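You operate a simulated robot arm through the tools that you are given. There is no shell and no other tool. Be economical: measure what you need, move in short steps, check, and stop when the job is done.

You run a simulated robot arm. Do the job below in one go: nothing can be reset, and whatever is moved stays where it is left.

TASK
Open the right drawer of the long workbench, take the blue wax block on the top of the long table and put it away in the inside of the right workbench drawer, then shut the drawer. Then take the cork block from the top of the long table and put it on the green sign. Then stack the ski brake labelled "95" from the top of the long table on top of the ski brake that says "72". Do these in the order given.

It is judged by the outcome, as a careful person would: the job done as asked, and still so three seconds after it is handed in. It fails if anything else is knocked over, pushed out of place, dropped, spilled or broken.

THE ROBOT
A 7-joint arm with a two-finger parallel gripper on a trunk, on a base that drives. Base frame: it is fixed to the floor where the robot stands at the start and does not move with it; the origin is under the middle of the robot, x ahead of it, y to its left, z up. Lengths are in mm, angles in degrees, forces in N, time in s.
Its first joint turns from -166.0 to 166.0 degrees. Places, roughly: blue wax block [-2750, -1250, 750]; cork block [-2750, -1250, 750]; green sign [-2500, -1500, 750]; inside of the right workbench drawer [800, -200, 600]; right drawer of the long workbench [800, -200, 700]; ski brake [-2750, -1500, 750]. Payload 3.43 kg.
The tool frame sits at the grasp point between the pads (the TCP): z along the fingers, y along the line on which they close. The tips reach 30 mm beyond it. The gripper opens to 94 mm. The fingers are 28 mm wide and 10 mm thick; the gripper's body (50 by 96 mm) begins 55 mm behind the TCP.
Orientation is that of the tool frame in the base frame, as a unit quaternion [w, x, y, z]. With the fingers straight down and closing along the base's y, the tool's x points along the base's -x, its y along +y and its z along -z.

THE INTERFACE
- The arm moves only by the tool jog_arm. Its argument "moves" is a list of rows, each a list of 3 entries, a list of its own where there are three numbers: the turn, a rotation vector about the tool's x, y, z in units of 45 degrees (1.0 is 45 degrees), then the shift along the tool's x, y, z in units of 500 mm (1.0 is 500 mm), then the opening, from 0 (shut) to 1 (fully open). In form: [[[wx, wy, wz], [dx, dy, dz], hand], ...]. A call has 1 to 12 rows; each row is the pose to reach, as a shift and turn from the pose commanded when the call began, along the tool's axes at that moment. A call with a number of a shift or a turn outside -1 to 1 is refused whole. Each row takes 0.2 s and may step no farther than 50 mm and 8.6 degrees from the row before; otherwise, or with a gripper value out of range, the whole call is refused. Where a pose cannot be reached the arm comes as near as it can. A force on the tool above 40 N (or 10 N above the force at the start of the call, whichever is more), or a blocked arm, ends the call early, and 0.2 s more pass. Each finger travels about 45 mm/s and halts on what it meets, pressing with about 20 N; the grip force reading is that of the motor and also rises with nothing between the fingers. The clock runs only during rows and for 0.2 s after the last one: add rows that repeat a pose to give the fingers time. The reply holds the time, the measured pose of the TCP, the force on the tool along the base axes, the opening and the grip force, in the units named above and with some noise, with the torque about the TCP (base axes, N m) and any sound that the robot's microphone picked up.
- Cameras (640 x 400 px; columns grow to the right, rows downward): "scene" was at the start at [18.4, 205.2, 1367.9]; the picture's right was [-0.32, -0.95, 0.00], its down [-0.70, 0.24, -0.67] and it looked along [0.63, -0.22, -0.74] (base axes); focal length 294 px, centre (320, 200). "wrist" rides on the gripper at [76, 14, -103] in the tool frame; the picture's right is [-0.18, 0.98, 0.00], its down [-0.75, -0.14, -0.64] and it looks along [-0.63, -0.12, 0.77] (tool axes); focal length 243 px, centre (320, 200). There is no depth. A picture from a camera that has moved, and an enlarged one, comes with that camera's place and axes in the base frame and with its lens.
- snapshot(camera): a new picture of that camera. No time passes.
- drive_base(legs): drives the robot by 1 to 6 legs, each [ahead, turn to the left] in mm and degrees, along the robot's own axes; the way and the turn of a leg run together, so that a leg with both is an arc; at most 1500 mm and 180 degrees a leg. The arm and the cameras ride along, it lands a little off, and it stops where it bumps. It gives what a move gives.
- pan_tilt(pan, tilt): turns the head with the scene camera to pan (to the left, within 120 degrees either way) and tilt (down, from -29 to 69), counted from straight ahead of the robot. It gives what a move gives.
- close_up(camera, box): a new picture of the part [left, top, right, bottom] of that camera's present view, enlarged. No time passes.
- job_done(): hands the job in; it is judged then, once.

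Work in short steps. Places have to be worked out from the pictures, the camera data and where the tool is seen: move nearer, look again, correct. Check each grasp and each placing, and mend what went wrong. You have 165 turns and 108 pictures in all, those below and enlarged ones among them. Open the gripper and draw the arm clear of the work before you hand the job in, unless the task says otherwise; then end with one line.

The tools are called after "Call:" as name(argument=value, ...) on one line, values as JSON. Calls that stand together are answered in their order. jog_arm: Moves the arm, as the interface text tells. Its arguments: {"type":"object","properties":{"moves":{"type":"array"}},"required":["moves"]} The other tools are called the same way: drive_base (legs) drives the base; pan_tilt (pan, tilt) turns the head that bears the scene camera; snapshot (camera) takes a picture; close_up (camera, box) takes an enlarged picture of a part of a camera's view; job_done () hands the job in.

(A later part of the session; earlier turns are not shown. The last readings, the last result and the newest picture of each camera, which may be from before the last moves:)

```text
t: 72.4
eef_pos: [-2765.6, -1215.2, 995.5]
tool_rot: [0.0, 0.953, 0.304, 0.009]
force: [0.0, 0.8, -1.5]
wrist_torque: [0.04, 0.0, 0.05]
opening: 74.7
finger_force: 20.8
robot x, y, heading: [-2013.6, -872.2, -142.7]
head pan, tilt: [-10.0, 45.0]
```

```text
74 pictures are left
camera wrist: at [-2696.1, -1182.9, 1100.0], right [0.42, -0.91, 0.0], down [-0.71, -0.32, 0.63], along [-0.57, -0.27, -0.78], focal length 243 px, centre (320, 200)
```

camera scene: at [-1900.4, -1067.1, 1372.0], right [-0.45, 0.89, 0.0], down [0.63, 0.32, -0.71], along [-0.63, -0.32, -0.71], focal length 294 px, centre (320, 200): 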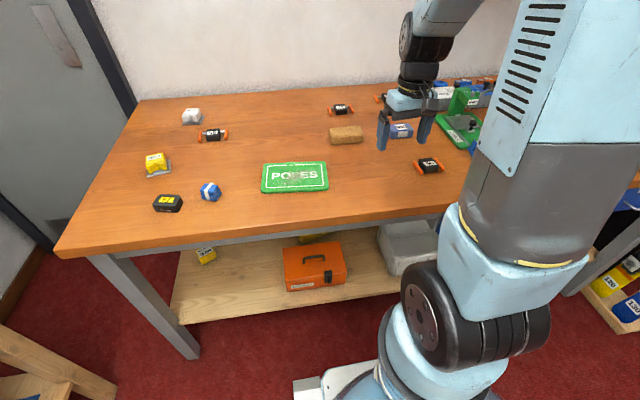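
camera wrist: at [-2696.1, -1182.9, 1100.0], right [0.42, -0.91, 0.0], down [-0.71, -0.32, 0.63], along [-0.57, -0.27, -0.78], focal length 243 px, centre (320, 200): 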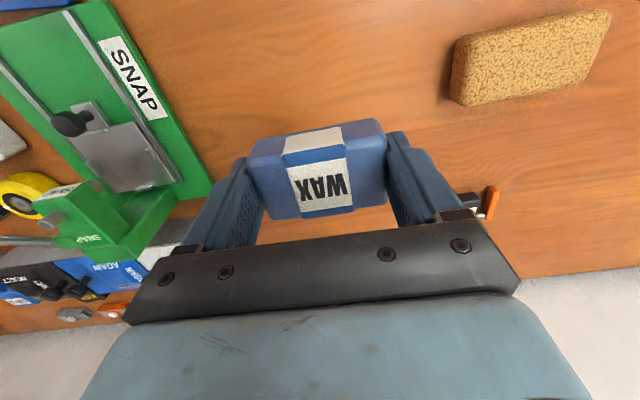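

Wax block securely lifted. I draw the arm back in before driving.

Call:
jog_arm(moves=[[[0, 0, 0], [0.066, 0.038, 0], 0], [[0, 0, 0], [0.131, 0.076, 0], 0], [[0, 0, 0], [0.197, 0.114, 0], 0], [[0, 0, 0], [0.263, 0.152, 0], 0], [[0, 0, 0], [0.329, 0.19, 0], 0], [[0, 0, 0], [0.394, 0.228, 0], 0], [[0, 0, 0], [0.46, 0.266, -0.02], 0]])

Call:
drive_base(legs=[[-500, 0]])

Call:
drive_base(legs=[[0, 80], [0, 84]])

```text
t: 74.0
eef_pos: [-2500.2, -1187.3, 1009.1]
tool_rot: [0.001, 0.953, 0.304, 0.009]
force: [-0.5, 0.1, -1.7]
wrist_torque: [0.0, 0.01, 0.03]
opening: 74.7
finger_force: 20.4
robot x, y, heading: [-2015.4, -875.1, -143.0]
head pan, tilt: [-10.0, 45.0]
```

```text
t: 77.0
eef_pos: [-2109.9, -901.2, 1008.0]
tool_rot: [0.001, 0.95, 0.314, 0.008]
force: [0.2, -0.4, -0.8]
wrist_torque: [0.04, 0.03, 0.01]
opening: 74.4
finger_force: 19.5
robot x, y, heading: [-1631.8, -582.7, -142.0]
head pan, tilt: [-10.0, 45.0]
```

```text
t: 80.1
eef_pos: [-1606.8, -1158.0, 1009.8]
tool_rot: [-0.003, 0.671, 0.741, 0.007]
force: [-1.1, -0.2, -0.7]
wrist_torque: [0.01, -0.02, 0.02]
opening: 74.5
finger_force: 20.0
robot x, y, heading: [-1701.6, -589.9, -80.4]
head pan, tilt: [-10.0, 45.0]
stopped in leg 1: the robot was blocked; the commanded pose is now the measured one
```

Block still held; long turns tend to halt early without visible obstacles. I continue with shorter turns.

Call:
drive_base(legs=[[0, 50]])

Call:
drive_base(legs=[[0, 50]])

```text
t: 83.4
eef_pos: [-1212.5, -888.4, 1009.8]
tool_rot: [-0.007, 0.305, 0.952, 0.006]
force: [-0.5, -0.2, -0.8]
wrist_torque: [0.04, 0.0, 0.03]
opening: 74.2
finger_force: 20.2
robot x, y, heading: [-1734.2, -633.6, -31.2]
head pan, tilt: [-10.0, 45.0]
stopped in leg 1: the robot was blocked; the commanded pose is now the measured one
```

```text
t: 86.5
eef_pos: [-1200.7, -392.6, 1010.0]
tool_rot: [-0.008, -0.131, 0.991, 0.001]
force: [0.0, 0.4, -0.2]
wrist_torque: [0.04, 0.02, 0.01]
opening: 74.3
finger_force: 20.0
robot x, y, heading: [-1703.9, -688.6, 20.2]
head pan, tilt: [-10.0, 45.0]
stopped in leg 1: the robot was blocked; the commanded pose is now the measured one
```

Now facing about 20°. I drive toward the bench, stopping well short.

Call:
drive_base(legs=[[0, 5], [1150, 0]])

Call:
pan_tilt(pan=-20, tilt=35)

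Call:
snapshot(camera="scene")

```text
t: 92.9
eef_pos: [-203.9, 143.8, 1011.7]
tool_rot: [-0.008, -0.18, 0.984, 0.001]
force: [0.5, 0.6, -1.1]
wrist_torque: [-0.02, 0.0, -0.01]
opening: 74.2
finger_force: 20.6
robot x, y, heading: [-677.9, -202.7, 25.6]
head pan, tilt: [-10.0, 45.0]
```

```text
t: 93.7
eef_pos: [-204.5, 144.5, 1011.2]
tool_rot: [-0.009, -0.179, 0.984, 0.001]
force: [-0.5, -0.1, -0.7]
wrist_torque: [0.01, -0.01, 0.01]
opening: 74.3
finger_force: 19.9
robot x, y, heading: [-677.4, -202.8, 25.9]
head pan, tilt: [-20.0, 35.0]
```

```text
73 pictures are left
camera scene: at [-744.9, -6.1, 1386.7], right [0.1, -0.99, 0.0], down [-0.57, -0.06, -0.82], along [0.81, 0.08, -0.57], focal length 294 px, centre (320, 200)
```

scene: 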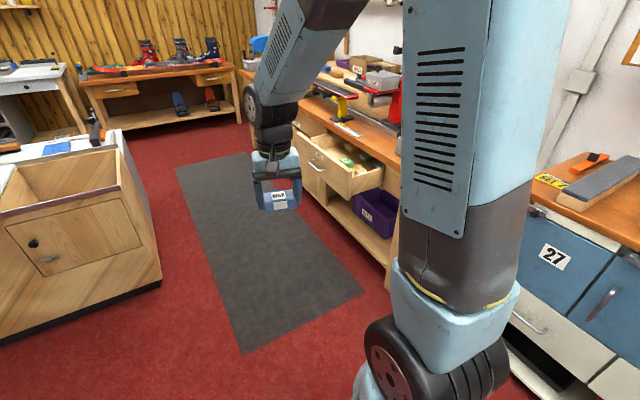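

The drawer is still open. I drive in to about [-130,20] and turn to heading ~0.

Call:
drive_base(legs=[[0, -3.8], [585, 0], [0, -22]])

Call:
pan_tilt(pan=-10, tilt=45)

Call:
snapshot(camera="scene")

Call:
snapshot(camera="wrist")

```text
t: 98.8
eef_pos: [438.3, 120.9, 1012.1]
tool_rot: [-0.007, 0.043, 0.999, 0.003]
force: [0.0, 1.0, -0.6]
wrist_torque: [0.01, 0.01, -0.01]
opening: 74.4
finger_force: 20.0
robot x, y, heading: [-140.6, 44.5, -0.2]
head pan, tilt: [-20.0, 35.0]
```

```text
t: 99.5
eef_pos: [438.5, 123.1, 1012.2]
tool_rot: [-0.007, 0.044, 0.999, 0.003]
force: [0.3, 0.4, -0.4]
wrist_torque: [-0.03, 0.0, 0.0]
opening: 74.2
finger_force: 19.9
robot x, y, heading: [-139.6, 41.5, -0.1]
head pan, tilt: [-10.0, 45.0]
```

```text
72 pictures are left
camera scene: at [-115.5, 261.4, 1372.0], right [-0.18, -0.98, 0.0], down [-0.7, 0.12, -0.71], along [0.7, -0.12, -0.71], focal length 294 px, centre (320, 200)
```

scene: 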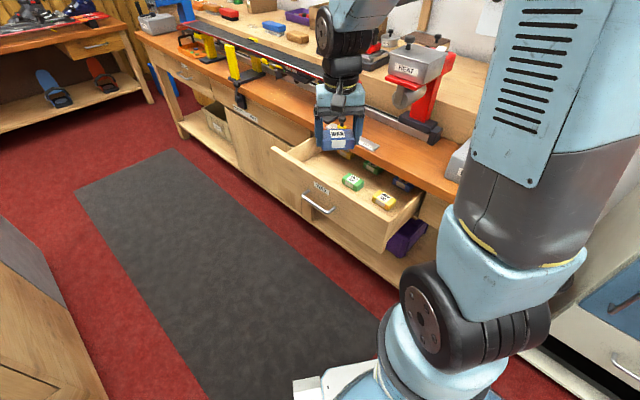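

```text
71 pictures are left
camera wrist: at [365.4, 142.1, 1116.2], right [0.27, 0.96, 0.0], down [0.75, -0.21, 0.63], along [0.61, -0.17, -0.78], focal length 243 px, centre (320, 200)
```

wrist: 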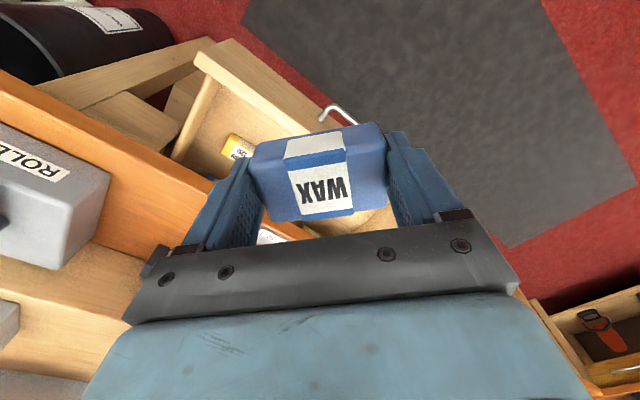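

I take a close-up of the open drawer for its geometry.

Call:
close_up(camera="scene", box=[255, 120, 435, 260])

```text
2.86 times, centred on (345, 190) of scene
camera zoom: at [-115.5, 261.4, 1372.0], right [-0.18, -0.98, 0.0], down [-0.7, 0.12, -0.71], along [0.7, -0.12, -0.71], focal length 839 px, centre (249, 229)
```

zoom: 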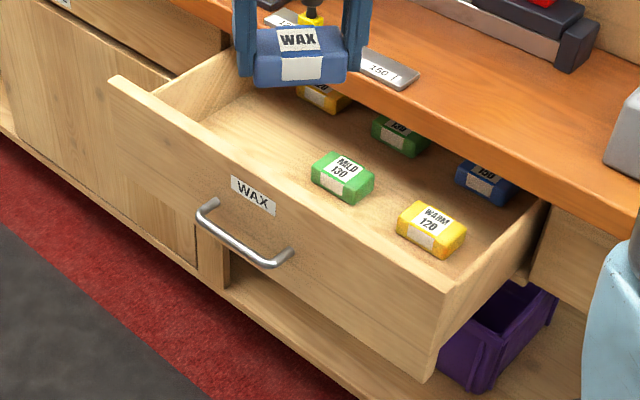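

Drawer geometry: panel centre ≈[563,132], top ≈765, floor ≈636; the front-left slot is empty, target ≈[742,112]. I move 80 mm closer and start yawing the tool to line up with the drawer.

Call:
drive_base(legs=[[80, 0]])

Call:
jog_arm(moves=[[[0, 0, 0.18], [-0.04, 0, 0], 0], [[0, 0, 0.36], [-0.08, 0, 0], 0], [[0, 0, 0.54], [-0.12, 0, 0], 0], [[0, 0, 0.72], [-0.16, 0, 0], 0], [[0, 0, 0.9], [-0.2, 0, 0], 0], [[0, 0, 1.0], [-0.24, 0, 0], 0]])

```text
t: 100.5
eef_pos: [517.9, 122.2, 1011.9]
tool_rot: [-0.007, 0.044, 0.999, 0.003]
force: [0.3, 0.4, -1.5]
wrist_torque: [-0.02, 0.01, -0.03]
opening: 74.2
finger_force: 19.7
robot x, y, heading: [-58.9, 41.1, -0.6]
head pan, tilt: [-10.0, 45.0]
```

```text
t: 101.9
eef_pos: [638.2, 110.9, 1009.5]
tool_rot: [-0.008, 0.423, 0.906, 0.0]
force: [-0.3, 0.7, -1.3]
wrist_torque: [0.01, -0.02, -0.02]
opening: 74.2
finger_force: 20.3
robot x, y, heading: [-63.8, 41.1, -0.3]
head pan, tilt: [-10.0, 45.0]
```

I finish the yaw, move over the empty slot, and come down to TCP z≈840 to check.

Call:
jog_arm(moves=[[[0, 0, 0.02], [-0.044, 0.054, 0], 0], [[0, 0, 0.04], [-0.088, 0.107, 0], 0], [[0, 0, 0.058], [-0.132, 0.161, 0], 0], [[0, 0, 0.058], [-0.132, 0.161, 0.07], 0], [[0, 0, 0.058], [-0.132, 0.161, 0.16], 0], [[0, 0, 0.058], [-0.132, 0.161, 0.25], 0], [[0, 0, 0.058], [-0.132, 0.161, 0.34], 0]])

Call:
snapshot(camera="wrist")

Call:
close_up(camera="scene", box=[255, 100, 435, 240])

```text
t: 103.5
eef_pos: [738.3, 114.6, 840.5]
tool_rot: [-0.008, 0.444, 0.896, 0.0]
force: [-0.1, 0.1, -0.3]
wrist_torque: [0.01, 0.01, 0.01]
opening: 74.3
finger_force: 19.9
robot x, y, heading: [-62.7, 43.4, -0.1]
head pan, tilt: [-10.0, 45.0]
```

```text
69 pictures are left
camera wrist: at [704.2, 182.1, 944.4], right [0.89, 0.45, -0.01], down [0.35, -0.69, 0.63], along [0.28, -0.57, -0.77], focal length 243 px, centre (320, 200)
```

wrist: 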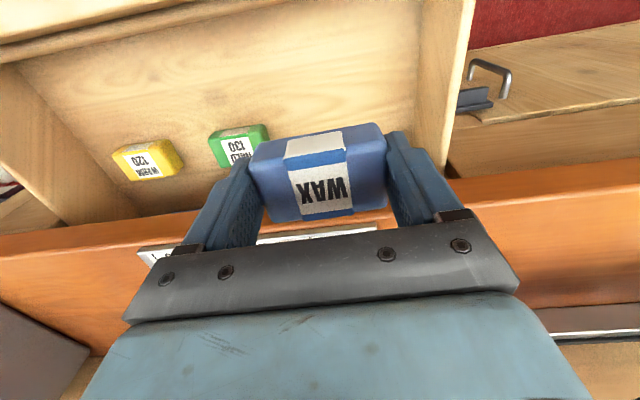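

```text
2.86 times, centred on (345, 170) of scene
camera zoom: at [-36.7, 261.3, 1372.0], right [-0.18, -0.98, 0.0], down [-0.7, 0.12, -0.71], along [0.7, -0.12, -0.71], focal length 839 px, centre (249, 286)
```

zoom: 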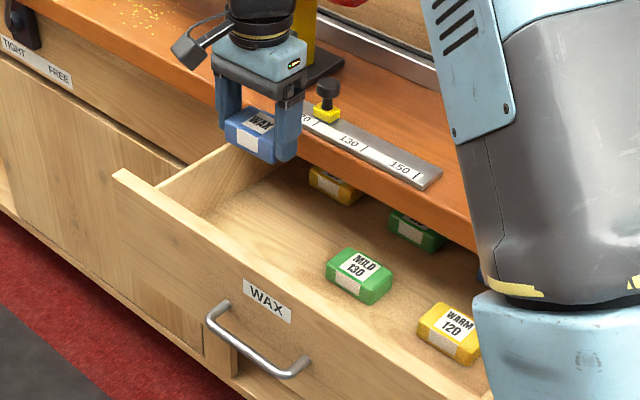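

The block is over the empty left-front area with clearance on both sides. I shift 8 mm off the side wall and lower to TCP z≈690.

Call:
jog_arm(moves=[[[0, 0, 0], [0, -0.016, 0.06], 0], [[0, 0, 0], [0, -0.016, 0.12], 0], [[0, 0, 0], [0, -0.016, 0.18], 0], [[0, 0, 0], [0, -0.016, 0.24], 0], [[0, 0, 0], [0, -0.016, 0.28], 0], [[0, 0, 0], [0, -0.016, 0.3], 0]])

Call:
snapshot(camera="wrist")

```text
t: 104.9
eef_pos: [729.8, 110.4, 688.2]
tool_rot: [-0.009, 0.442, 0.897, 0.0]
force: [-0.3, -0.2, -0.9]
wrist_torque: [0.01, -0.03, 0.0]
opening: 74.6
finger_force: 20.7
robot x, y, heading: [-62.6, 45.1, -0.1]
head pan, tilt: [-10.0, 45.0]
```

```text
67 pictures are left
camera wrist: at [696.9, 178.4, 791.4], right [0.89, 0.45, -0.01], down [0.36, -0.69, 0.63], along [0.28, -0.57, -0.78], focal length 243 px, centre (320, 200)
```

wrist: 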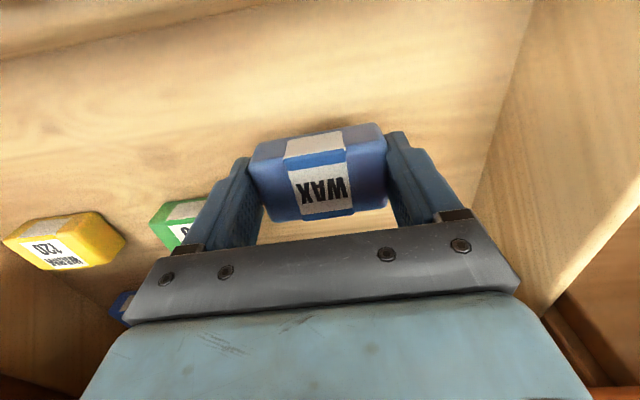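

Inside the drawer, no contact yet. I lower in small steps, watching the force.

Call:
jog_arm(moves=[[[0, 0, 0], [0, 0, 0.01], 0], [[0, 0, 0], [0, 0, 0.02], 0]])

Call:
jog_arm(moves=[[[0, 0, 0], [0, 0, 0.006], 0], [[0, 0, 0], [0, 0, 0.01], 0]])

```text
t: 105.5
eef_pos: [730.1, 109.5, 677.4]
tool_rot: [-0.008, 0.443, 0.896, -0.001]
force: [-0.9, -0.1, -0.5]
wrist_torque: [0.0, 0.04, 0.02]
opening: 74.4
finger_force: 20.0
robot x, y, heading: [-56.8, 42.5, -0.1]
head pan, tilt: [-10.0, 45.0]
```

```text
t: 106.1
eef_pos: [730.3, 109.6, 673.0]
tool_rot: [-0.009, 0.443, 0.896, 0.0]
force: [0.4, -1.1, -1.0]
wrist_torque: [0.02, 0.01, -0.02]
opening: 74.2
finger_force: 19.8
robot x, y, heading: [-62.2, 41.3, -0.2]
head pan, tilt: [-10.0, 45.0]
```

No contact yet; continue down gently.

Call:
jog_arm(moves=[[[0, 0, 0], [0, 0, 0.006], 0], [[0, 0, 0], [0, 0, 0.012], 0]])

Call:
jog_arm(moves=[[[0, 0, 0], [0, 0, 0.005], 0], [[0, 0, 0], [0, 0, 0.01], 0]])

Call:
snapshot(camera="wrist")

```text
t: 106.7
eef_pos: [730.1, 110.9, 667.5]
tool_rot: [-0.009, 0.443, 0.896, -0.001]
force: [-1.4, -0.4, 0.4]
wrist_torque: [0.01, -0.03, 0.01]
opening: 74.4
finger_force: 19.9
robot x, y, heading: [-61.0, 39.0, -0.2]
head pan, tilt: [-10.0, 45.0]
```

```text
t: 107.3
eef_pos: [729.7, 110.7, 662.3]
tool_rot: [-0.01, 0.443, 0.897, 0.0]
force: [1.0, -0.3, -0.9]
wrist_torque: [0.03, 0.0, 0.0]
opening: 74.4
finger_force: 19.3
robot x, y, heading: [-59.4, 36.2, -0.0]
head pan, tilt: [-10.0, 45.0]
```

```text
66 pictures are left
camera wrist: at [697.0, 178.5, 766.2], right [0.89, 0.45, -0.01], down [0.36, -0.69, 0.63], along [0.28, -0.57, -0.78], focal length 243 px, centre (320, 200)
```

wrist: 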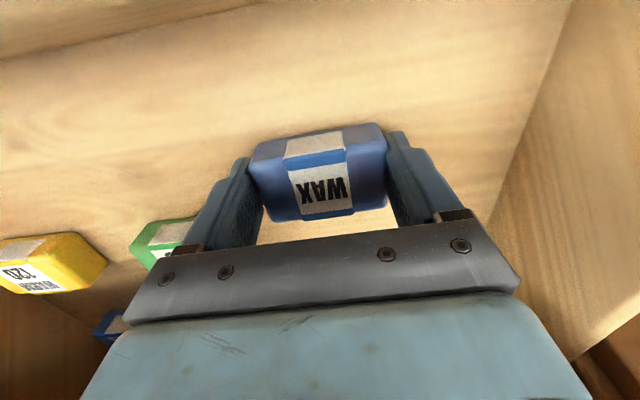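

Still no contact; keep going down carefully.

Call:
jog_arm(moves=[[[0, 0, 0], [0, 0, 0.006], 0], [[0, 0, 0], [0, 0, 0.012], 0]])

Call:
jog_arm(moves=[[[0, 0, 0], [0, 0, 0.006], 0], [[0, 0, 0], [0, 0, 0.012], 0]])

Call:
jog_arm(moves=[[[0, 0, 0], [0, 0, 0.006], 0], [[0, 0, 0], [0, 0, 0.012], 0]])

```text
t: 108.0
eef_pos: [731.2, 110.5, 659.8]
tool_rot: [-0.007, 0.444, 0.896, 0.002]
force: [-1.9, -1.1, 11.4]
wrist_torque: [-0.17, -0.24, -0.08]
opening: 74.3
finger_force: 20.0
robot x, y, heading: [-59.6, 41.1, 0.1]
head pan, tilt: [-10.0, 45.0]
stopped in row 2: the force on the tool passed its limit at 42 N (the readings are from after the stop); the commanded pose is now the measured one
```

```text
t: 108.5
eef_pos: [732.3, 110.0, 659.4]
tool_rot: [-0.006, 0.444, 0.896, 0.002]
force: [-2.0, -0.8, 11.4]
wrist_torque: [-0.24, -0.06, -0.05]
opening: 74.5
finger_force: 19.6
robot x, y, heading: [-58.4, 37.7, -0.3]
head pan, tilt: [-10.0, 45.0]
stopped in row 2: the force on the tool passed its limit at 46 N (the readings are from after the stop); the commanded pose is now the measured one
```

```text
t: 108.9
eef_pos: [734.3, 108.9, 659.5]
tool_rot: [-0.006, 0.444, 0.896, 0.002]
force: [-2.9, -2.2, 11.4]
wrist_torque: [-0.25, 0.25, -0.06]
opening: 74.4
finger_force: 20.1
robot x, y, heading: [-62.0, 43.1, -0.2]
head pan, tilt: [-10.0, 45.0]
stopped in row 2: the force on the tool passed its limit at 47 N (the readings are from after the stop); the commanded pose is now the measured one
```

Contact with the drawer floor at TCP z≈659.5. I open the gripper and lift straight out.

Call:
jog_arm(moves=[[[0, 0, 0], [0, 0, 0], 1], [[0, 0, 0], [0, 0, 0], 1], [[0, 0, 0], [0, 0, 0], 1], [[0, 0, 0], [0, 0, -0.04], 1], [[0, 0, 0], [0, 0, -0.12], 1], [[0, 0, 0], [0, 0, -0.2], 1], [[0, 0, 0], [0, 0, -0.28], 1], [[0, 0, 0], [0, 0, -0.36], 1]])

Call:
snapshot(camera="wrist")

```text
t: 110.7
eef_pos: [735.6, 106.0, 840.1]
tool_rot: [-0.006, 0.444, 0.896, 0.002]
force: [0.7, 0.1, 0.2]
wrist_torque: [0.03, 0.01, -0.01]
opening: 94.0
finger_force: 0.1
robot x, y, heading: [-56.6, 41.1, -0.1]
head pan, tilt: [-10.0, 45.0]
```

```text
65 pictures are left
camera wrist: at [701.8, 174.4, 943.2], right [0.89, 0.45, 0.0], down [0.35, -0.69, 0.63], along [0.28, -0.57, -0.77], focal length 243 px, centre (320, 200)
```

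wrist: 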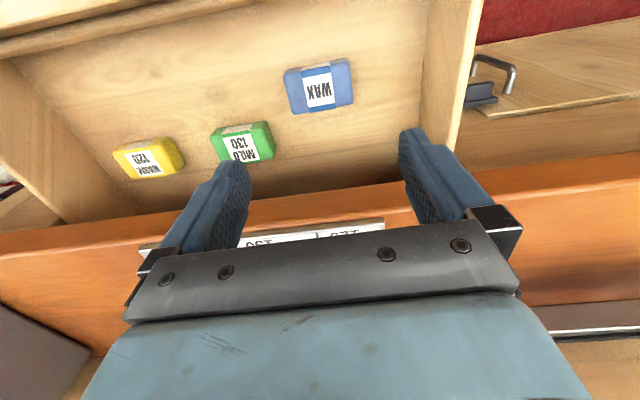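

The wax block lies flat in the drawer. I raise the arm and back up so I can push the drawer shut with closed fingers.

Call:
jog_arm(moves=[[[0, 0, 0], [0, 0, -0.06], 0], [[0, 0, 0], [0, 0, -0.12], 0], [[0, 0, 0], [0.1, 0, -0.14], 0], [[0, 0, 0], [0.2, 0, -0.14], 0], [[0, 0, 0], [0.28, 0, -0.14], 0]])

Call:
drive_base(legs=[[-150, 0]])

```text
refused: row 3 steps farther than a row can; nothing moved
```

```text
t: 112.1
eef_pos: [581.0, 108.8, 840.6]
tool_rot: [-0.006, 0.443, 0.897, 0.002]
force: [0.7, 0.2, 0.0]
wrist_torque: [0.01, -0.02, 0.01]
opening: 94.1
finger_force: 0.1
robot x, y, heading: [-211.6, 38.1, -0.0]
head pan, tilt: [-10.0, 45.0]
```

The tool is directly outside the drawer front, above it. I move outward and pitch the tool 45° toward the drawer, closing the fingers.

Call:
jog_arm(moves=[[[0, -0.167, 0], [0.063, 0, 0], 0], [[0, -0.333, 0], [0.126, 0, 0], 0], [[0, -0.5, 0], [0.189, 0, 0], 0], [[0, -0.667, 0], [0.252, 0, 0.04], 0], [[0, -0.833, 0], [0.315, 0, 0.08], 0], [[0, -1.0, 0], [0.378, 0, 0.12], 0]])

```text
t: 113.5
eef_pos: [467.6, 256.9, 783.3]
tool_rot: [0.339, 0.41, 0.83, -0.166]
force: [0.3, -1.1, 0.0]
wrist_torque: [0.06, 0.04, 0.03]
opening: 0.2
finger_force: 19.5
robot x, y, heading: [-209.9, 40.7, -0.1]
head pan, tilt: [-10.0, 45.0]
```

Second half of the pitch, lowering to z≈725.

Call:
jog_arm(moves=[[[0, -0.167, 0], [0.014, 0, 0.014], 0], [[0, -0.333, 0], [0.027, 0, 0.027], 0], [[0, -0.5, 0], [0.041, 0, 0.041], 0], [[0, -0.667, 0], [0.055, 0, 0.055], 0], [[0, -0.833, 0], [0.068, 0, 0.068], 0], [[0, -1.0, 0], [0.082, 0, 0.082], 0]])

Call:
snapshot(camera="scene")

Call:
snapshot(camera="wrist")

```text
t: 114.9
eef_pos: [466.5, 258.2, 725.1]
tool_rot: [0.631, 0.315, 0.637, -0.312]
force: [-0.3, 0.2, 0.5]
wrist_torque: [-0.01, 0.02, 0.02]
opening: 0.0
finger_force: 20.2
robot x, y, heading: [-214.2, 34.2, 0.3]
head pan, tilt: [-10.0, 45.0]
```

```text
64 pictures are left
camera scene: at [-190.9, 261.5, 1371.9], right [-0.17, -0.99, 0.0], down [-0.7, 0.12, -0.71], along [0.7, -0.12, -0.71], focal length 294 px, centre (320, 200)
```

scene: 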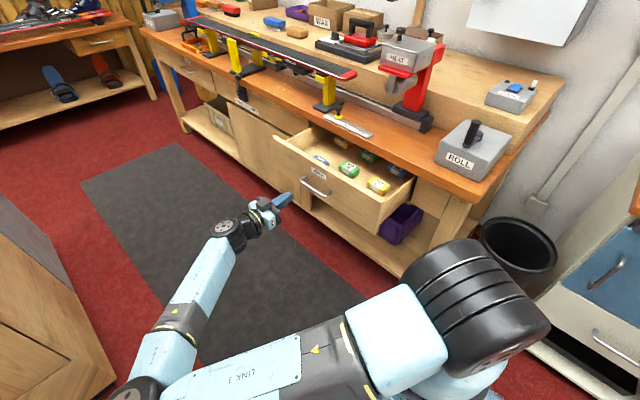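

```text
63 pictures are left
camera wrist: at [414.1, 349.8, 651.0], right [0.78, 0.6, 0.18], down [-0.5, 0.42, 0.76], along [0.38, -0.69, 0.62], focal length 243 px, centre (320, 200)
```

wrist: 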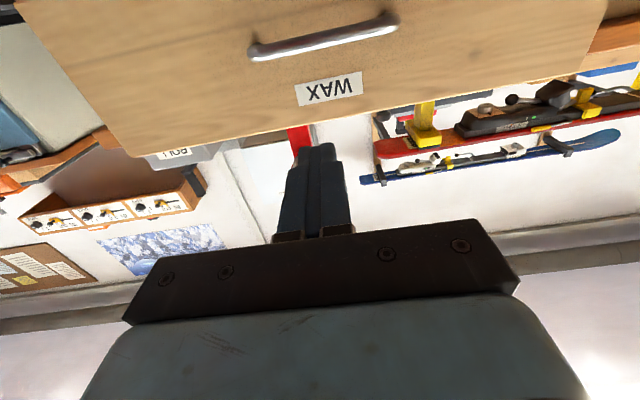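

Fingers are closed and aimed at the panel centre above the handle. I advance, then push slowly along the drawer direction.

Call:
jog_arm(moves=[[[0, 0, 0], [0.016, 0, 0.08], 0], [[0, 0, 0], [0.016, 0, 0.16], 0], [[0, 0, 0], [0.016, 0, 0.22], 0], [[0, 0, 0], [0.016, 0, 0.24], 0], [[0, 0, 0], [0.016, 0, 0.26], 0], [[0, 0, 0], [0.016, 0, 0.28], 0], [[0, 0, 0], [0.016, 0, 0.3], 0], [[0, 0, 0], [0.016, 0, 0.32], 0], [[0, 0, 0], [0.016, 0, 0.34], 0], [[0, 0, 0], [0.016, 0, 0.36], 0], [[0, 0, 0], [0.016, 0, 0.38], 0], [[0, 0, 0], [0.016, 0, 0.4], 0]])

Call:
snapshot(camera="scene")

```text
t: 117.5
eef_pos: [587.1, 101.9, 714.5]
tool_rot: [0.629, 0.315, 0.638, -0.312]
force: [0.1, 0.3, 0.2]
wrist_torque: [0.04, 0.01, 0.0]
opening: 0.3
finger_force: 20.3
robot x, y, heading: [-213.7, 43.4, 0.3]
head pan, tilt: [-10.0, 45.0]
```

```text
62 pictures are left
camera scene: at [-190.8, 261.5, 1371.9], right [-0.17, -0.99, 0.0], down [-0.7, 0.12, -0.71], along [0.7, -0.12, -0.71], focal length 294 px, centre (320, 200)
```

scene: 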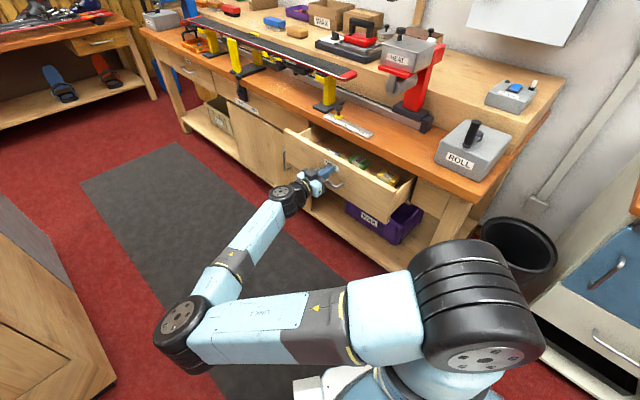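

The drawer moves freely, ~70 mm in. I push the remaining ~140 mm until it meets its stop.

Call:
jog_arm(moves=[[[0, 0, 0], [0, 0, 0.03], 0], [[0, 0, 0], [0, 0, 0.06], 0], [[0, 0, 0], [0, 0, 0.09], 0], [[0, 0, 0], [0, 0, 0.12], 0], [[0, 0, 0], [0, 0, 0.15], 0], [[0, 0, 0], [0, 0, 0.18], 0], [[0, 0, 0], [0, 0, 0.21], 0], [[0, 0, 0], [0, 0, 0.235], 0], [[0, 0, 0], [0, 0, 0.255], 0], [[0, 0, 0], [0, 0, 0.27], 0], [[0, 0, 0], [0, 0, 0.28], 0], [[0, 0, 0], [0, 0, 0.29], 0]])

Call:
snapshot(camera="scene")

```text
t: 120.2
eef_pos: [673.6, -12.9, 711.8]
tool_rot: [0.629, 0.315, 0.638, -0.312]
force: [-14.0, 7.6, 1.3]
wrist_torque: [-0.16, -0.18, -0.34]
opening: 0.0
finger_force: 19.5
robot x, y, heading: [-216.2, 40.2, 0.2]
head pan, tilt: [-10.0, 45.0]
stopped in row 12: the force on the tool passed its limit at 56 N (the readings are from after the stop); the commanded pose is now the measured one
```

```text
61 pictures are left
camera scene: at [-191.4, 261.7, 1371.9], right [-0.17, -0.99, 0.0], down [-0.7, 0.12, -0.71], along [0.7, -0.12, -0.71], focal length 294 px, centre (320, 200)
```

scene: 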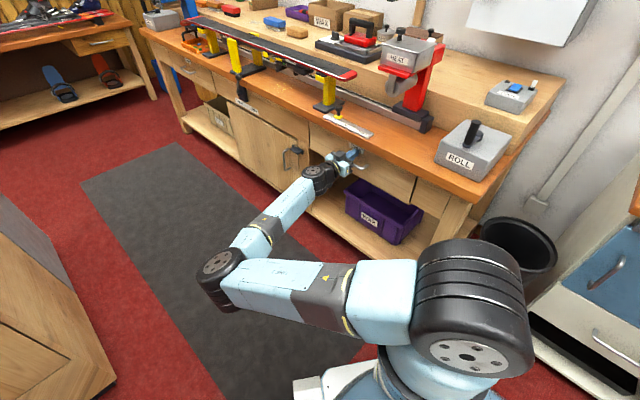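

It met the stop at 56 N — the drawer looks shut. I back the arm off and verify.

Call:
jog_arm(moves=[[[0, 0, 0], [0, 0, -0.06], 0], [[0, 0, 0], [0, 0, -0.14], 0], [[0, 0, 0], [0, 0, -0.22], 0], [[0, 0, 0], [0, 0, -0.3], 0], [[0, 0, 0], [0, 0, -0.38], 0], [[0, 0, 0], [0, 0, -0.44], 0]])

Call:
close_up(camera="scene", box=[220, 80, 460, 260])

```text
t: 121.5
eef_pos: [539.4, 161.9, 712.5]
tool_rot: [0.629, 0.315, 0.638, -0.313]
force: [-0.5, -0.1, 0.0]
wrist_torque: [0.01, -0.02, -0.03]
opening: 0.1
finger_force: 20.3
robot x, y, heading: [-213.5, 46.5, 0.1]
head pan, tilt: [-10.0, 45.0]
```

```text
2.22 times, centred on (340, 170) of scene
camera zoom: at [-190.6, 261.5, 1371.9], right [-0.17, -0.99, 0.0], down [-0.7, 0.12, -0.71], along [0.7, -0.12, -0.71], focal length 653 px, centre (276, 267)
```

zoom: 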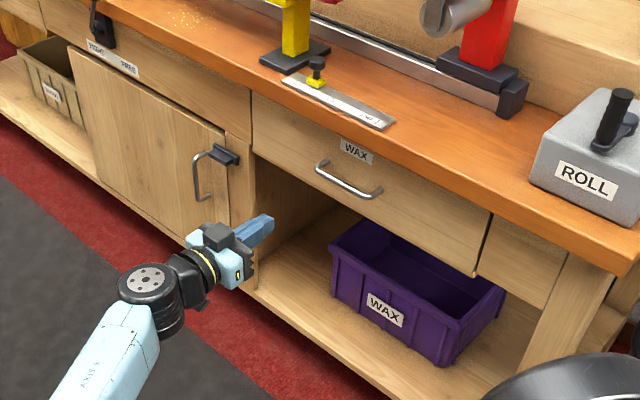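

The drawer is flush and shut. I bring the tool back to pointing down while raising it.

Call:
jog_arm(moves=[[[0, 0.167, 0], [-0.04, -0.008, -0.023], 0], [[0, 0.333, 0], [-0.08, -0.016, -0.045], 0], [[0, 0.5, 0], [-0.12, -0.024, -0.068], 0], [[0, 0.667, 0], [-0.16, -0.031, -0.091], 0], [[0, 0.833, 0], [-0.2, -0.039, -0.113], 0], [[0, 1.0, 0], [-0.24, -0.047, -0.136], 0]])

Call:
jog_arm(moves=[[[0, 0.167, 0], [-0.035, -0.033, -0.036], 0.5], [[0, 0.333, 0], [-0.07, -0.067, -0.071], 1], [[0, 0.5, 0], [-0.105, -0.1, -0.107], 1], [[0, 0.667, 0], [-0.14, -0.133, -0.143], 1], [[0, 0.833, 0], [-0.175, -0.167, -0.178], 1], [[0, 1.0, 0], [-0.21, -0.2, -0.214], 1]])

```text
t: 123.0
eef_pos: [481.8, 201.8, 834.9]
tool_rot: [0.336, 0.41, 0.831, -0.167]
force: [0.5, -0.1, -1.0]
wrist_torque: [-0.08, -0.01, -0.01]
opening: 0.1
finger_force: 20.5
robot x, y, heading: [-213.7, 43.1, -0.2]
head pan, tilt: [-10.0, 45.0]
```

```text
t: 124.3
eef_pos: [402.9, 140.6, 985.0]
tool_rot: [-0.008, 0.443, 0.897, 0.002]
force: [0.5, 0.8, -0.6]
wrist_torque: [-0.05, 0.02, -0.03]
opening: 94.0
finger_force: 0.0
robot x, y, heading: [-212.8, 39.3, -0.0]
head pan, tilt: [-10.0, 45.0]
```

Now I swing the tool yaw back toward the robot's forward direction and back away from the bench.

Call:
jog_arm(moves=[[[0, 0, -0.167], [0, 0, 0], 1], [[0, 0, -0.333], [0, 0, 0], 1], [[0, 0, -0.5], [0, 0, 0], 1], [[0, 0, -0.667], [0, 0, 0], 1], [[0, 0, -0.833], [0, 0, 0], 1], [[0, 0, -1.0], [0, 0, 0], 1]])

Call:
drive_base(legs=[[-550, 0]])

Call:
drive_base(legs=[[0, -48]])

Call:
drive_base(legs=[[0, -48]])

Call:
drive_base(legs=[[0, -47]])

```text
t: 125.8
eef_pos: [403.6, 139.2, 985.8]
tool_rot: [-0.005, 0.066, 0.998, 0.005]
force: [0.0, 0.0, 0.5]
wrist_torque: [-0.03, 0.0, -0.01]
opening: 93.8
finger_force: 0.0
robot x, y, heading: [-215.7, 40.4, 0.0]
head pan, tilt: [-10.0, 45.0]
```

```text
t: 128.9
eef_pos: [-142.8, 134.8, 985.4]
tool_rot: [-0.005, 0.07, 0.998, 0.005]
force: [-0.2, 0.2, -0.7]
wrist_torque: [0.0, 0.01, -0.01]
opening: 93.8
finger_force: 0.1
robot x, y, heading: [-758.2, 47.0, -0.4]
head pan, tilt: [-10.0, 45.0]
```

```text
t: 131.8
eef_pos: [-280.2, -363.6, 985.4]
tool_rot: [-0.003, 0.476, 0.88, 0.006]
force: [0.1, 0.6, -0.8]
wrist_torque: [0.01, 0.01, 0.01]
opening: 94.0
finger_force: 0.0
robot x, y, heading: [-711.8, 74.0, -48.8]
head pan, tilt: [-10.0, 45.0]
```

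```text
t: 134.7
eef_pos: [-746.9, -538.3, 984.8]
tool_rot: [0.001, 0.79, 0.614, 0.007]
force: [0.4, 1.1, 0.8]
wrist_torque: [-0.01, 0.0, 0.02]
opening: 93.7
finger_force: 0.0
robot x, y, heading: [-658.1, 74.6, -96.5]
head pan, tilt: [-10.0, 45.0]
```

```text
t: 137.6
eef_pos: [-1161.8, -291.6, 987.4]
tool_rot: [0.002, 0.967, 0.256, 0.006]
force: [1.2, -1.1, 1.1]
wrist_torque: [0.03, 0.01, 0.02]
opening: 93.9
finger_force: 0.1
robot x, y, heading: [-627.6, 27.0, -141.9]
head pan, tilt: [-10.0, 45.0]
stopped in leg 1: the robot was blocked; the commanded pose is now the measured one
```

Facing the table. I drive to the earlier stand point in two legs.

Call:
drive_base(legs=[[0, -4.6], [1150, 0]])

```text
t: 144.0
eef_pos: [-2129.0, -890.5, 986.3]
tool_rot: [0.002, 0.975, 0.224, 0.007]
force: [0.2, -0.4, -0.6]
wrist_torque: [0.03, 0.01, -0.02]
opening: 94.2
finger_force: 0.2
robot x, y, heading: [-1573.9, -608.9, -145.5]
head pan, tilt: [-10.0, 45.0]
```

Next leg to about [-2010,-970], squared to the table.

Call:
drive_base(legs=[[0, 5], [555, 0], [0, -2.5]])

Call:
pan_tilt(pan=0, tilt=45)

Call:
snapshot(camera="scene")

Call:
snapshot(camera="wrist")

```text
t: 148.2
eef_pos: [-2543.6, -1246.7, 988.5]
tool_rot: [0.003, 0.971, 0.239, 0.006]
force: [-0.4, -0.4, 0.1]
wrist_torque: [0.01, 0.0, -0.04]
opening: 94.1
finger_force: 0.1
robot x, y, heading: [-1995.1, -955.7, -143.8]
head pan, tilt: [-10.0, 45.0]
```

```text
t: 148.9
eef_pos: [-2543.3, -1246.6, 987.4]
tool_rot: [0.003, 0.971, 0.239, 0.006]
force: [0.3, -0.1, -0.5]
wrist_torque: [0.01, 0.0, 0.01]
opening: 94.1
finger_force: 0.1
robot x, y, heading: [-1995.9, -950.5, -144.1]
head pan, tilt: [0.0, 45.0]
```

```text
59 pictures are left
camera scene: at [-1873.6, -1156.5, 1372.0], right [-0.59, 0.81, 0.0], down [0.57, 0.42, -0.71], along [-0.57, -0.42, -0.71], focal length 294 px, centre (320, 200)
```

scene: 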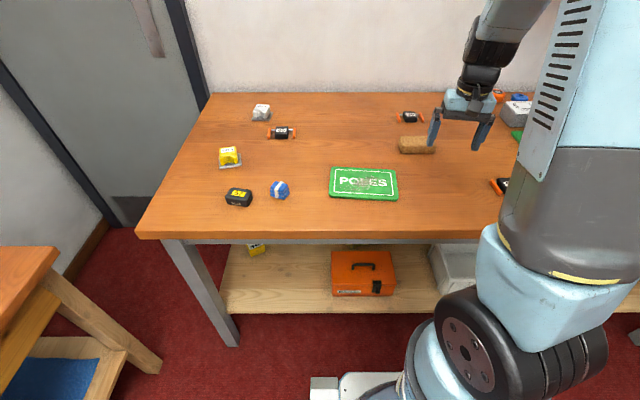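

```text
58 pictures are left
camera wrist: at [-2470.3, -1224.9, 1091.7], right [0.29, -0.96, 0.01], down [-0.74, -0.22, 0.63], along [-0.6, -0.19, -0.77], focal length 243 px, centre (320, 200)
```

wrist: 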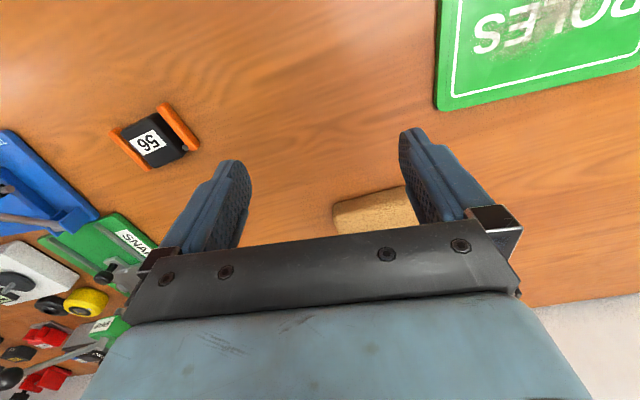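

Cork ≈[-2654,-1365], sign ≈[-2420,-1410]. I move above the cork and look down at it.

Call:
jog_arm(moves=[[[0, 0, 0], [-0.077, 0.026, 0], 1], [[0, 0, 0], [-0.154, 0.052, 0], 1], [[0, 0, 0], [-0.23, 0.078, 0.03], 1], [[0, 0, 0], [-0.307, 0.104, 0.064], 1]])

Call:
snapshot(camera="wrist")

```text
t: 149.9
eef_pos: [-2654.9, -1364.6, 955.3]
tool_rot: [0.003, 0.971, 0.239, 0.007]
force: [-0.2, 0.5, 0.3]
wrist_torque: [-0.02, 0.08, 0.0]
opening: 94.1
finger_force: 0.0
robot x, y, heading: [-1996.8, -953.2, -143.6]
head pan, tilt: [0.0, 45.0]
```

```text
57 pictures are left
camera wrist: at [-2581.5, -1341.2, 1058.5], right [0.29, -0.96, 0.01], down [-0.74, -0.22, 0.63], along [-0.6, -0.19, -0.77], focal length 243 px, centre (320, 200)
```

wrist: 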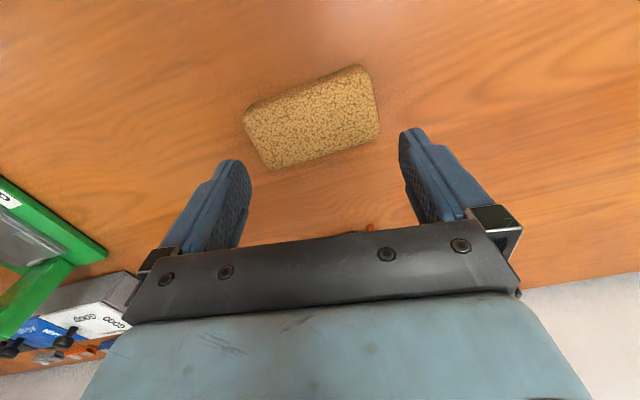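

The cork is ~96×48 mm, long axis at about -55°, centred near [-2655,-1361]. I rotate the tool ~82° to grip across its width.

Call:
jog_arm(moves=[[[0, 0, 0.153], [0, 0, 0], 1], [[0, 0, 0.305], [0, 0, 0], 1], [[0, 0, 0.458], [0, 0, 0], 1], [[0, 0, 0.611], [0, 0, 0], 1], [[0, 0, 0.763], [0, 0, 0], 1], [[0, 0, 0.916], [0, 0, 0], 1]])

Call:
jog_arm(moves=[[[0, 0, 0.153], [0, 0, 0], 1], [[0, 0, 0.305], [0, 0, 0], 1], [[0, 0, 0.458], [0, 0, 0], 1], [[0, 0, 0.611], [0, 0, 0], 1], [[0, 0, 0.763], [0, 0, 0], 1], [[0, 0, 0.916], [0, 0, 0], 1]])

Call:
snapshot(camera="wrist")

```text
t: 151.3
eef_pos: [-2654.8, -1366.3, 955.8]
tool_rot: [0.001, 0.993, -0.12, 0.006]
force: [0.8, -0.1, 1.5]
wrist_torque: [-0.02, -0.03, 0.01]
opening: 94.0
finger_force: 0.0
robot x, y, heading: [-1994.0, -953.3, -143.9]
head pan, tilt: [0.0, 45.0]
```

```text
t: 152.7
eef_pos: [-2654.8, -1365.0, 954.8]
tool_rot: [-0.001, 0.887, -0.461, 0.007]
force: [-0.9, 0.4, 0.5]
wrist_torque: [0.02, 0.03, 0.01]
opening: 93.9
finger_force: 0.0
robot x, y, heading: [-1992.9, -950.8, -144.0]
head pan, tilt: [0.0, 45.0]
```

```text
56 pictures are left
camera wrist: at [-2624.1, -1435.1, 1058.7], right [-0.91, -0.41, -0.01], down [-0.33, 0.7, 0.64], along [-0.26, 0.58, -0.77], focal length 243 px, centre (320, 200)
```

wrist: 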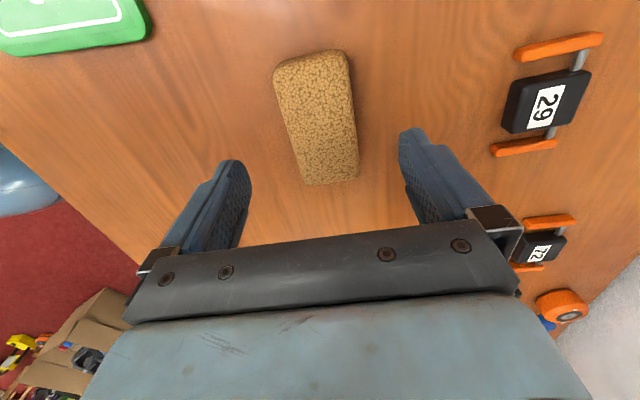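

The cork is centred between the fingers. I descend and close on it.

Call:
jog_arm(moves=[[[0, 0, 0], [-0.01, -0.002, 0.05], 1], [[0, 0, 0], [-0.01, -0.002, 0.1], 1], [[0, 0, 0], [-0.01, -0.002, 0.14], 1], [[0, 0, 0], [-0.01, -0.002, 0.156], 1], [[0, 0, 0], [-0.01, -0.002, 0.156], 0], [[0, 0, 0], [-0.01, -0.002, 0.156], 0], [[0, 0, 0], [-0.01, -0.002, 0.156], 0], [[0, 0, 0], [-0.01, -0.002, 0.156], 0], [[0, 0, 0], [-0.01, -0.002, 0.156], 0]])

Call:
jog_arm(moves=[[[0, 0, 0], [0, 0, -0.02], 0], [[0, 0, 0], [0, 0, -0.08], 0], [[0, 0, 0], [0, 0, -0.14], 0]])

Call:
snapshot(camera="wrist")

```text
t: 154.7
eef_pos: [-2654.1, -1360.4, 876.3]
tool_rot: [-0.002, 0.888, -0.46, 0.005]
force: [-0.2, -0.2, 0.3]
wrist_torque: [0.04, -0.01, 0.0]
opening: 59.7
finger_force: 20.0
robot x, y, heading: [-1996.4, -953.8, -143.8]
head pan, tilt: [0.0, 45.0]
```

```text
t: 155.5
eef_pos: [-2655.4, -1359.1, 945.2]
tool_rot: [-0.003, 0.888, -0.46, 0.006]
force: [0.6, -0.4, -1.2]
wrist_torque: [0.0, -0.02, 0.02]
opening: 59.6
finger_force: 19.9
robot x, y, heading: [-1994.4, -952.0, -143.9]
head pan, tilt: [0.0, 45.0]
```

```text
55 pictures are left
camera wrist: at [-2624.4, -1429.9, 1048.8], right [-0.91, -0.42, -0.01], down [-0.33, 0.7, 0.64], along [-0.26, 0.58, -0.77], focal length 243 px, centre (320, 200)
```

wrist: 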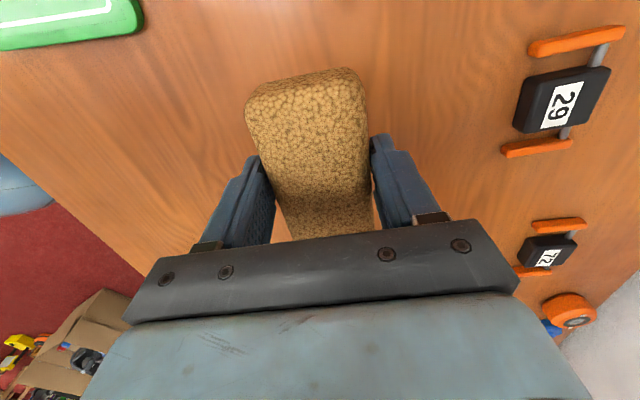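

Cork held (60 mm). Sign corners give centre ≈[-2419,-1412], 176×128 mm, same orientation. I move the cork over it.

Call:
jog_arm(moves=[[[0, 0, 0], [0.06, -0.054, 0], 0], [[0, 0, 0], [0.119, -0.109, 0], 0], [[0, 0, 0], [0.179, -0.163, 0], 0], [[0, 0, 0], [0.238, -0.217, 0], 0], [[0, 0, 0], [0.298, -0.272, 0], 0], [[0, 0, 0], [0.357, -0.326, 0], 0], [[0, 0, 0], [0.357, -0.326, 0.05], 0]])

Call:
snapshot(camera="wrist")

Call:
close_up(camera="scene", box=[290, 100, 450, 220])

```text
t: 157.1
eef_pos: [-2423.3, -1410.7, 922.4]
tool_rot: [-0.002, 0.887, -0.461, 0.005]
force: [-0.3, -0.7, -0.7]
wrist_torque: [0.0, 0.02, 0.0]
opening: 60.1
finger_force: 19.6
robot x, y, heading: [-1994.3, -953.6, -144.0]
head pan, tilt: [0.0, 45.0]
```

```text
54 pictures are left
camera wrist: at [-2392.6, -1480.7, 1026.4], right [-0.91, -0.42, -0.01], down [-0.33, 0.7, 0.64], along [-0.26, 0.58, -0.77], focal length 243 px, centre (320, 200)
```

wrist: 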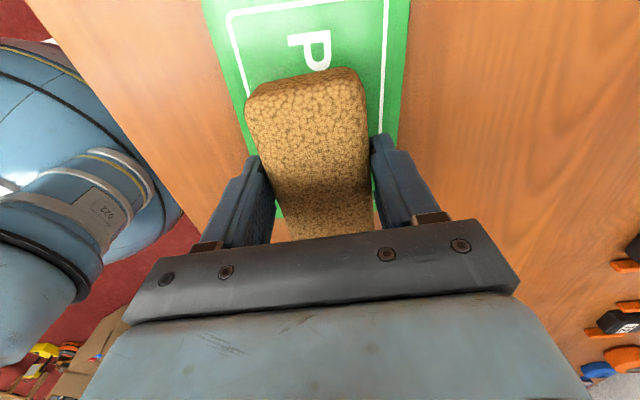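

```text
3.33 times, centred on (370, 160) of scene
camera zoom: at [-1873.4, -1156.3, 1372.0], right [-0.59, 0.81, 0.0], down [0.57, 0.42, -0.71], along [-0.57, -0.42, -0.71], focal length 979 px, centre (153, 333)
```

zoom: 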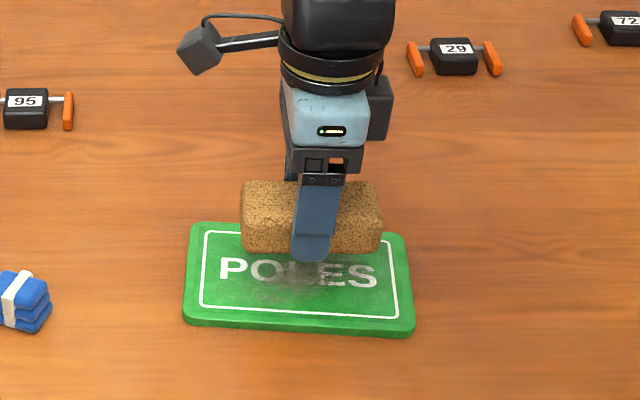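

Nearly centred; I nudge ~9 mm toward the front and lower to just above the sign.

Call:
jog_arm(moves=[[[0, 0, 0], [0.007, -0.017, 0.03], 0], [[0, 0, 0], [0.007, -0.017, 0.05], 0], [[0, 0, 0], [0.007, -0.017, 0.062], 0]])

Call:
jog_arm(moves=[[[0, 0, 0], [0, 0, 0.004], 0], [[0, 0, 0], [0, 0, 0.008], 0], [[0, 0, 0], [0, 0, 0.012], 0], [[0, 0, 0], [0, 0, 0.016], 0]])

```text
t: 157.9
eef_pos: [-2412.0, -1410.5, 894.9]
tool_rot: [-0.002, 0.888, -0.46, 0.006]
force: [-0.2, 0.1, -0.3]
wrist_torque: [0.01, 0.0, 0.03]
opening: 59.7
finger_force: 20.1
robot x, y, heading: [-1996.7, -950.1, -144.0]
head pan, tilt: [0.0, 45.0]
```

```text
t: 158.9
eef_pos: [-2411.7, -1409.9, 886.8]
tool_rot: [-0.001, 0.888, -0.459, 0.007]
force: [0.4, -0.6, 0.3]
wrist_torque: [-0.01, -0.02, -0.01]
opening: 59.7
finger_force: 20.6
robot x, y, heading: [-1992.5, -952.2, -144.2]
head pan, tilt: [0.0, 45.0]
```

Not quite in contact yet; I continue in 2 mm steps.

Call:
jog_arm(moves=[[[0, 0, 0], [0, 0, 0.004], 0], [[0, 0, 0], [0, 0, 0.008], 0]])

Call:
jog_arm(moves=[[[0, 0, 0], [0, 0, 0.004], 0], [[0, 0, 0], [0, 0, 0.008], 0]])

```text
t: 159.5
eef_pos: [-2410.6, -1411.6, 882.2]
tool_rot: [-0.001, 0.888, -0.46, 0.006]
force: [-0.4, -0.5, 17.5]
wrist_torque: [-0.02, 0.0, 0.05]
opening: 59.7
finger_force: 19.8
robot x, y, heading: [-1996.9, -954.6, -144.1]
head pan, tilt: [0.0, 45.0]
```

```text
t: 160.1
eef_pos: [-2411.2, -1410.3, 878.8]
tool_rot: [-0.001, 0.888, -0.46, 0.006]
force: [-0.7, -2.6, 28.4]
wrist_torque: [-0.26, 0.68, 0.16]
opening: 59.8
finger_force: 19.8
robot x, y, heading: [-1997.1, -955.5, -143.8]
head pan, tilt: [0.0, 45.0]
```

Contact confirmed. I ease up slightly, open, and lift away.

Call:
jog_arm(moves=[[[0, 0, 0], [0, 0, -0.004], 0], [[0, 0, 0], [0, 0, -0.004], 1], [[0, 0, 0], [0, 0, -0.004], 1], [[0, 0, 0], [0, 0, -0.004], 1], [[0, 0, 0], [0, 0, -0.05], 1], [[0, 0, 0], [0, 0, -0.13], 1], [[0, 0, 0], [0, 0, -0.21], 1]])

Call:
snapshot(camera="wrist")

Call:
snapshot(camera="scene")

```text
t: 161.7
eef_pos: [-2410.2, -1409.0, 985.9]
tool_rot: [-0.003, 0.888, -0.46, 0.007]
force: [0.3, -0.4, 0.1]
wrist_torque: [0.02, -0.03, 0.01]
opening: 94.1
finger_force: 0.2
robot x, y, heading: [-1997.7, -952.9, -143.9]
head pan, tilt: [0.0, 45.0]
```

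```text
52 pictures are left
camera wrist: at [-2379.0, -1479.4, 1088.4], right [-0.91, -0.42, -0.01], down [-0.33, 0.7, 0.64], along [-0.26, 0.58, -0.77], focal length 243 px, centre (320, 200)
```

wrist: 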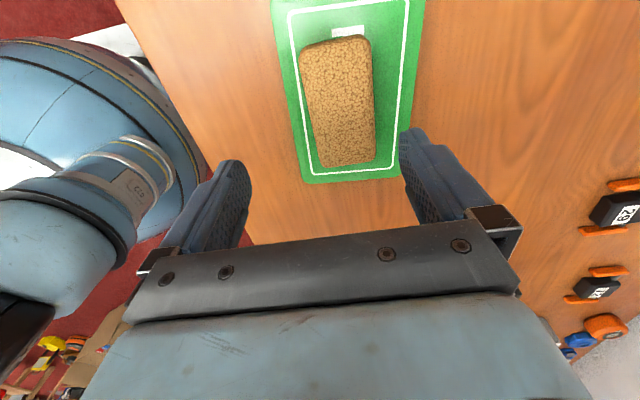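

```text
51 pictures are left
camera scene: at [-1873.8, -1157.0, 1371.9], right [-0.59, 0.81, 0.0], down [0.57, 0.42, -0.71], along [-0.57, -0.42, -0.71], focal length 294 px, centre (320, 200)
```

scene: 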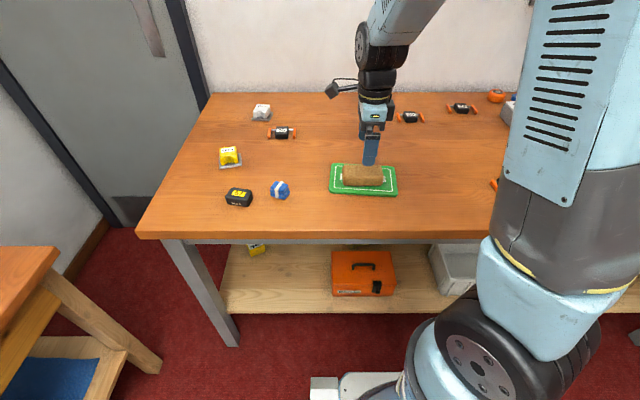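

The cork rests well inside the sign. Brake 95 ≈[-2468,-1752] is within reach from here, so I move the tool above it.

Call:
jog_arm(moves=[[[0, 0, 0], [0.062, 0.061, 0], 1], [[0, 0, 0], [0.124, 0.122, 0], 1], [[0, 0, 0], [0.185, 0.184, 0], 1], [[0, 0, 0], [0.247, 0.245, 0], 1], [[0, 0, 0], [0.309, 0.306, 0], 1], [[0, 0, 0], [0.37, 0.367, 0], 1], [[0, 0, 0], [0.432, 0.429, 0.02], 1], [[0, 0, 0], [0.494, 0.49, 0.05], 1]])

Call:
snapshot(camera="wrist")

```text
t: 163.5
eef_pos: [-2471.1, -1752.6, 960.8]
tool_rot: [-0.002, 0.888, -0.46, 0.007]
force: [-0.2, 0.3, 0.9]
wrist_torque: [-0.03, 0.0, -0.01]
opening: 94.1
finger_force: 0.0
robot x, y, heading: [-1996.7, -952.0, -143.8]
head pan, tilt: [0.0, 45.0]
```

```text
50 pictures are left
camera wrist: at [-2440.7, -1822.2, 1063.3], right [-0.91, -0.42, -0.01], down [-0.33, 0.7, 0.64], along [-0.26, 0.58, -0.77], focal length 243 px, centre (320, 200)
```

wrist: 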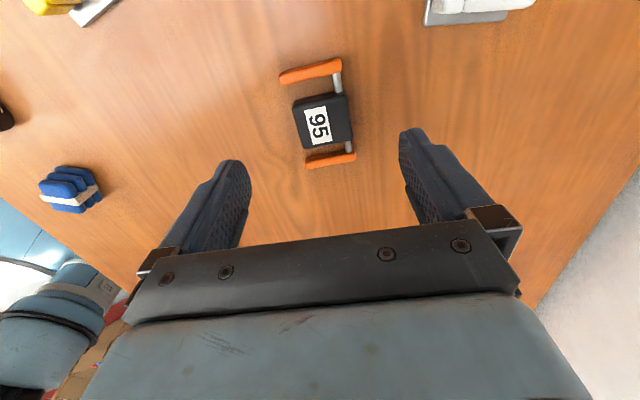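

Call:
close_up(camera="wrist", box=[240, 30, 400, 190])

```text
2.50 times, centred on (320, 110) of wrist
camera zoom: at [-2440.7, -1822.2, 1063.3], right [-0.91, -0.42, -0.01], down [-0.33, 0.7, 0.64], along [-0.26, 0.58, -0.77], focal length 606 px, centre (320, 425)
```

zoom: 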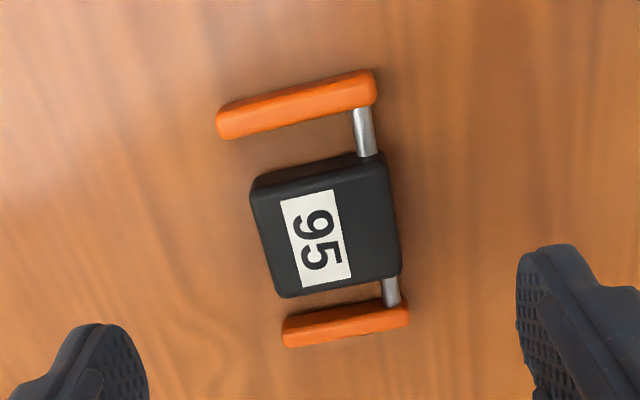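

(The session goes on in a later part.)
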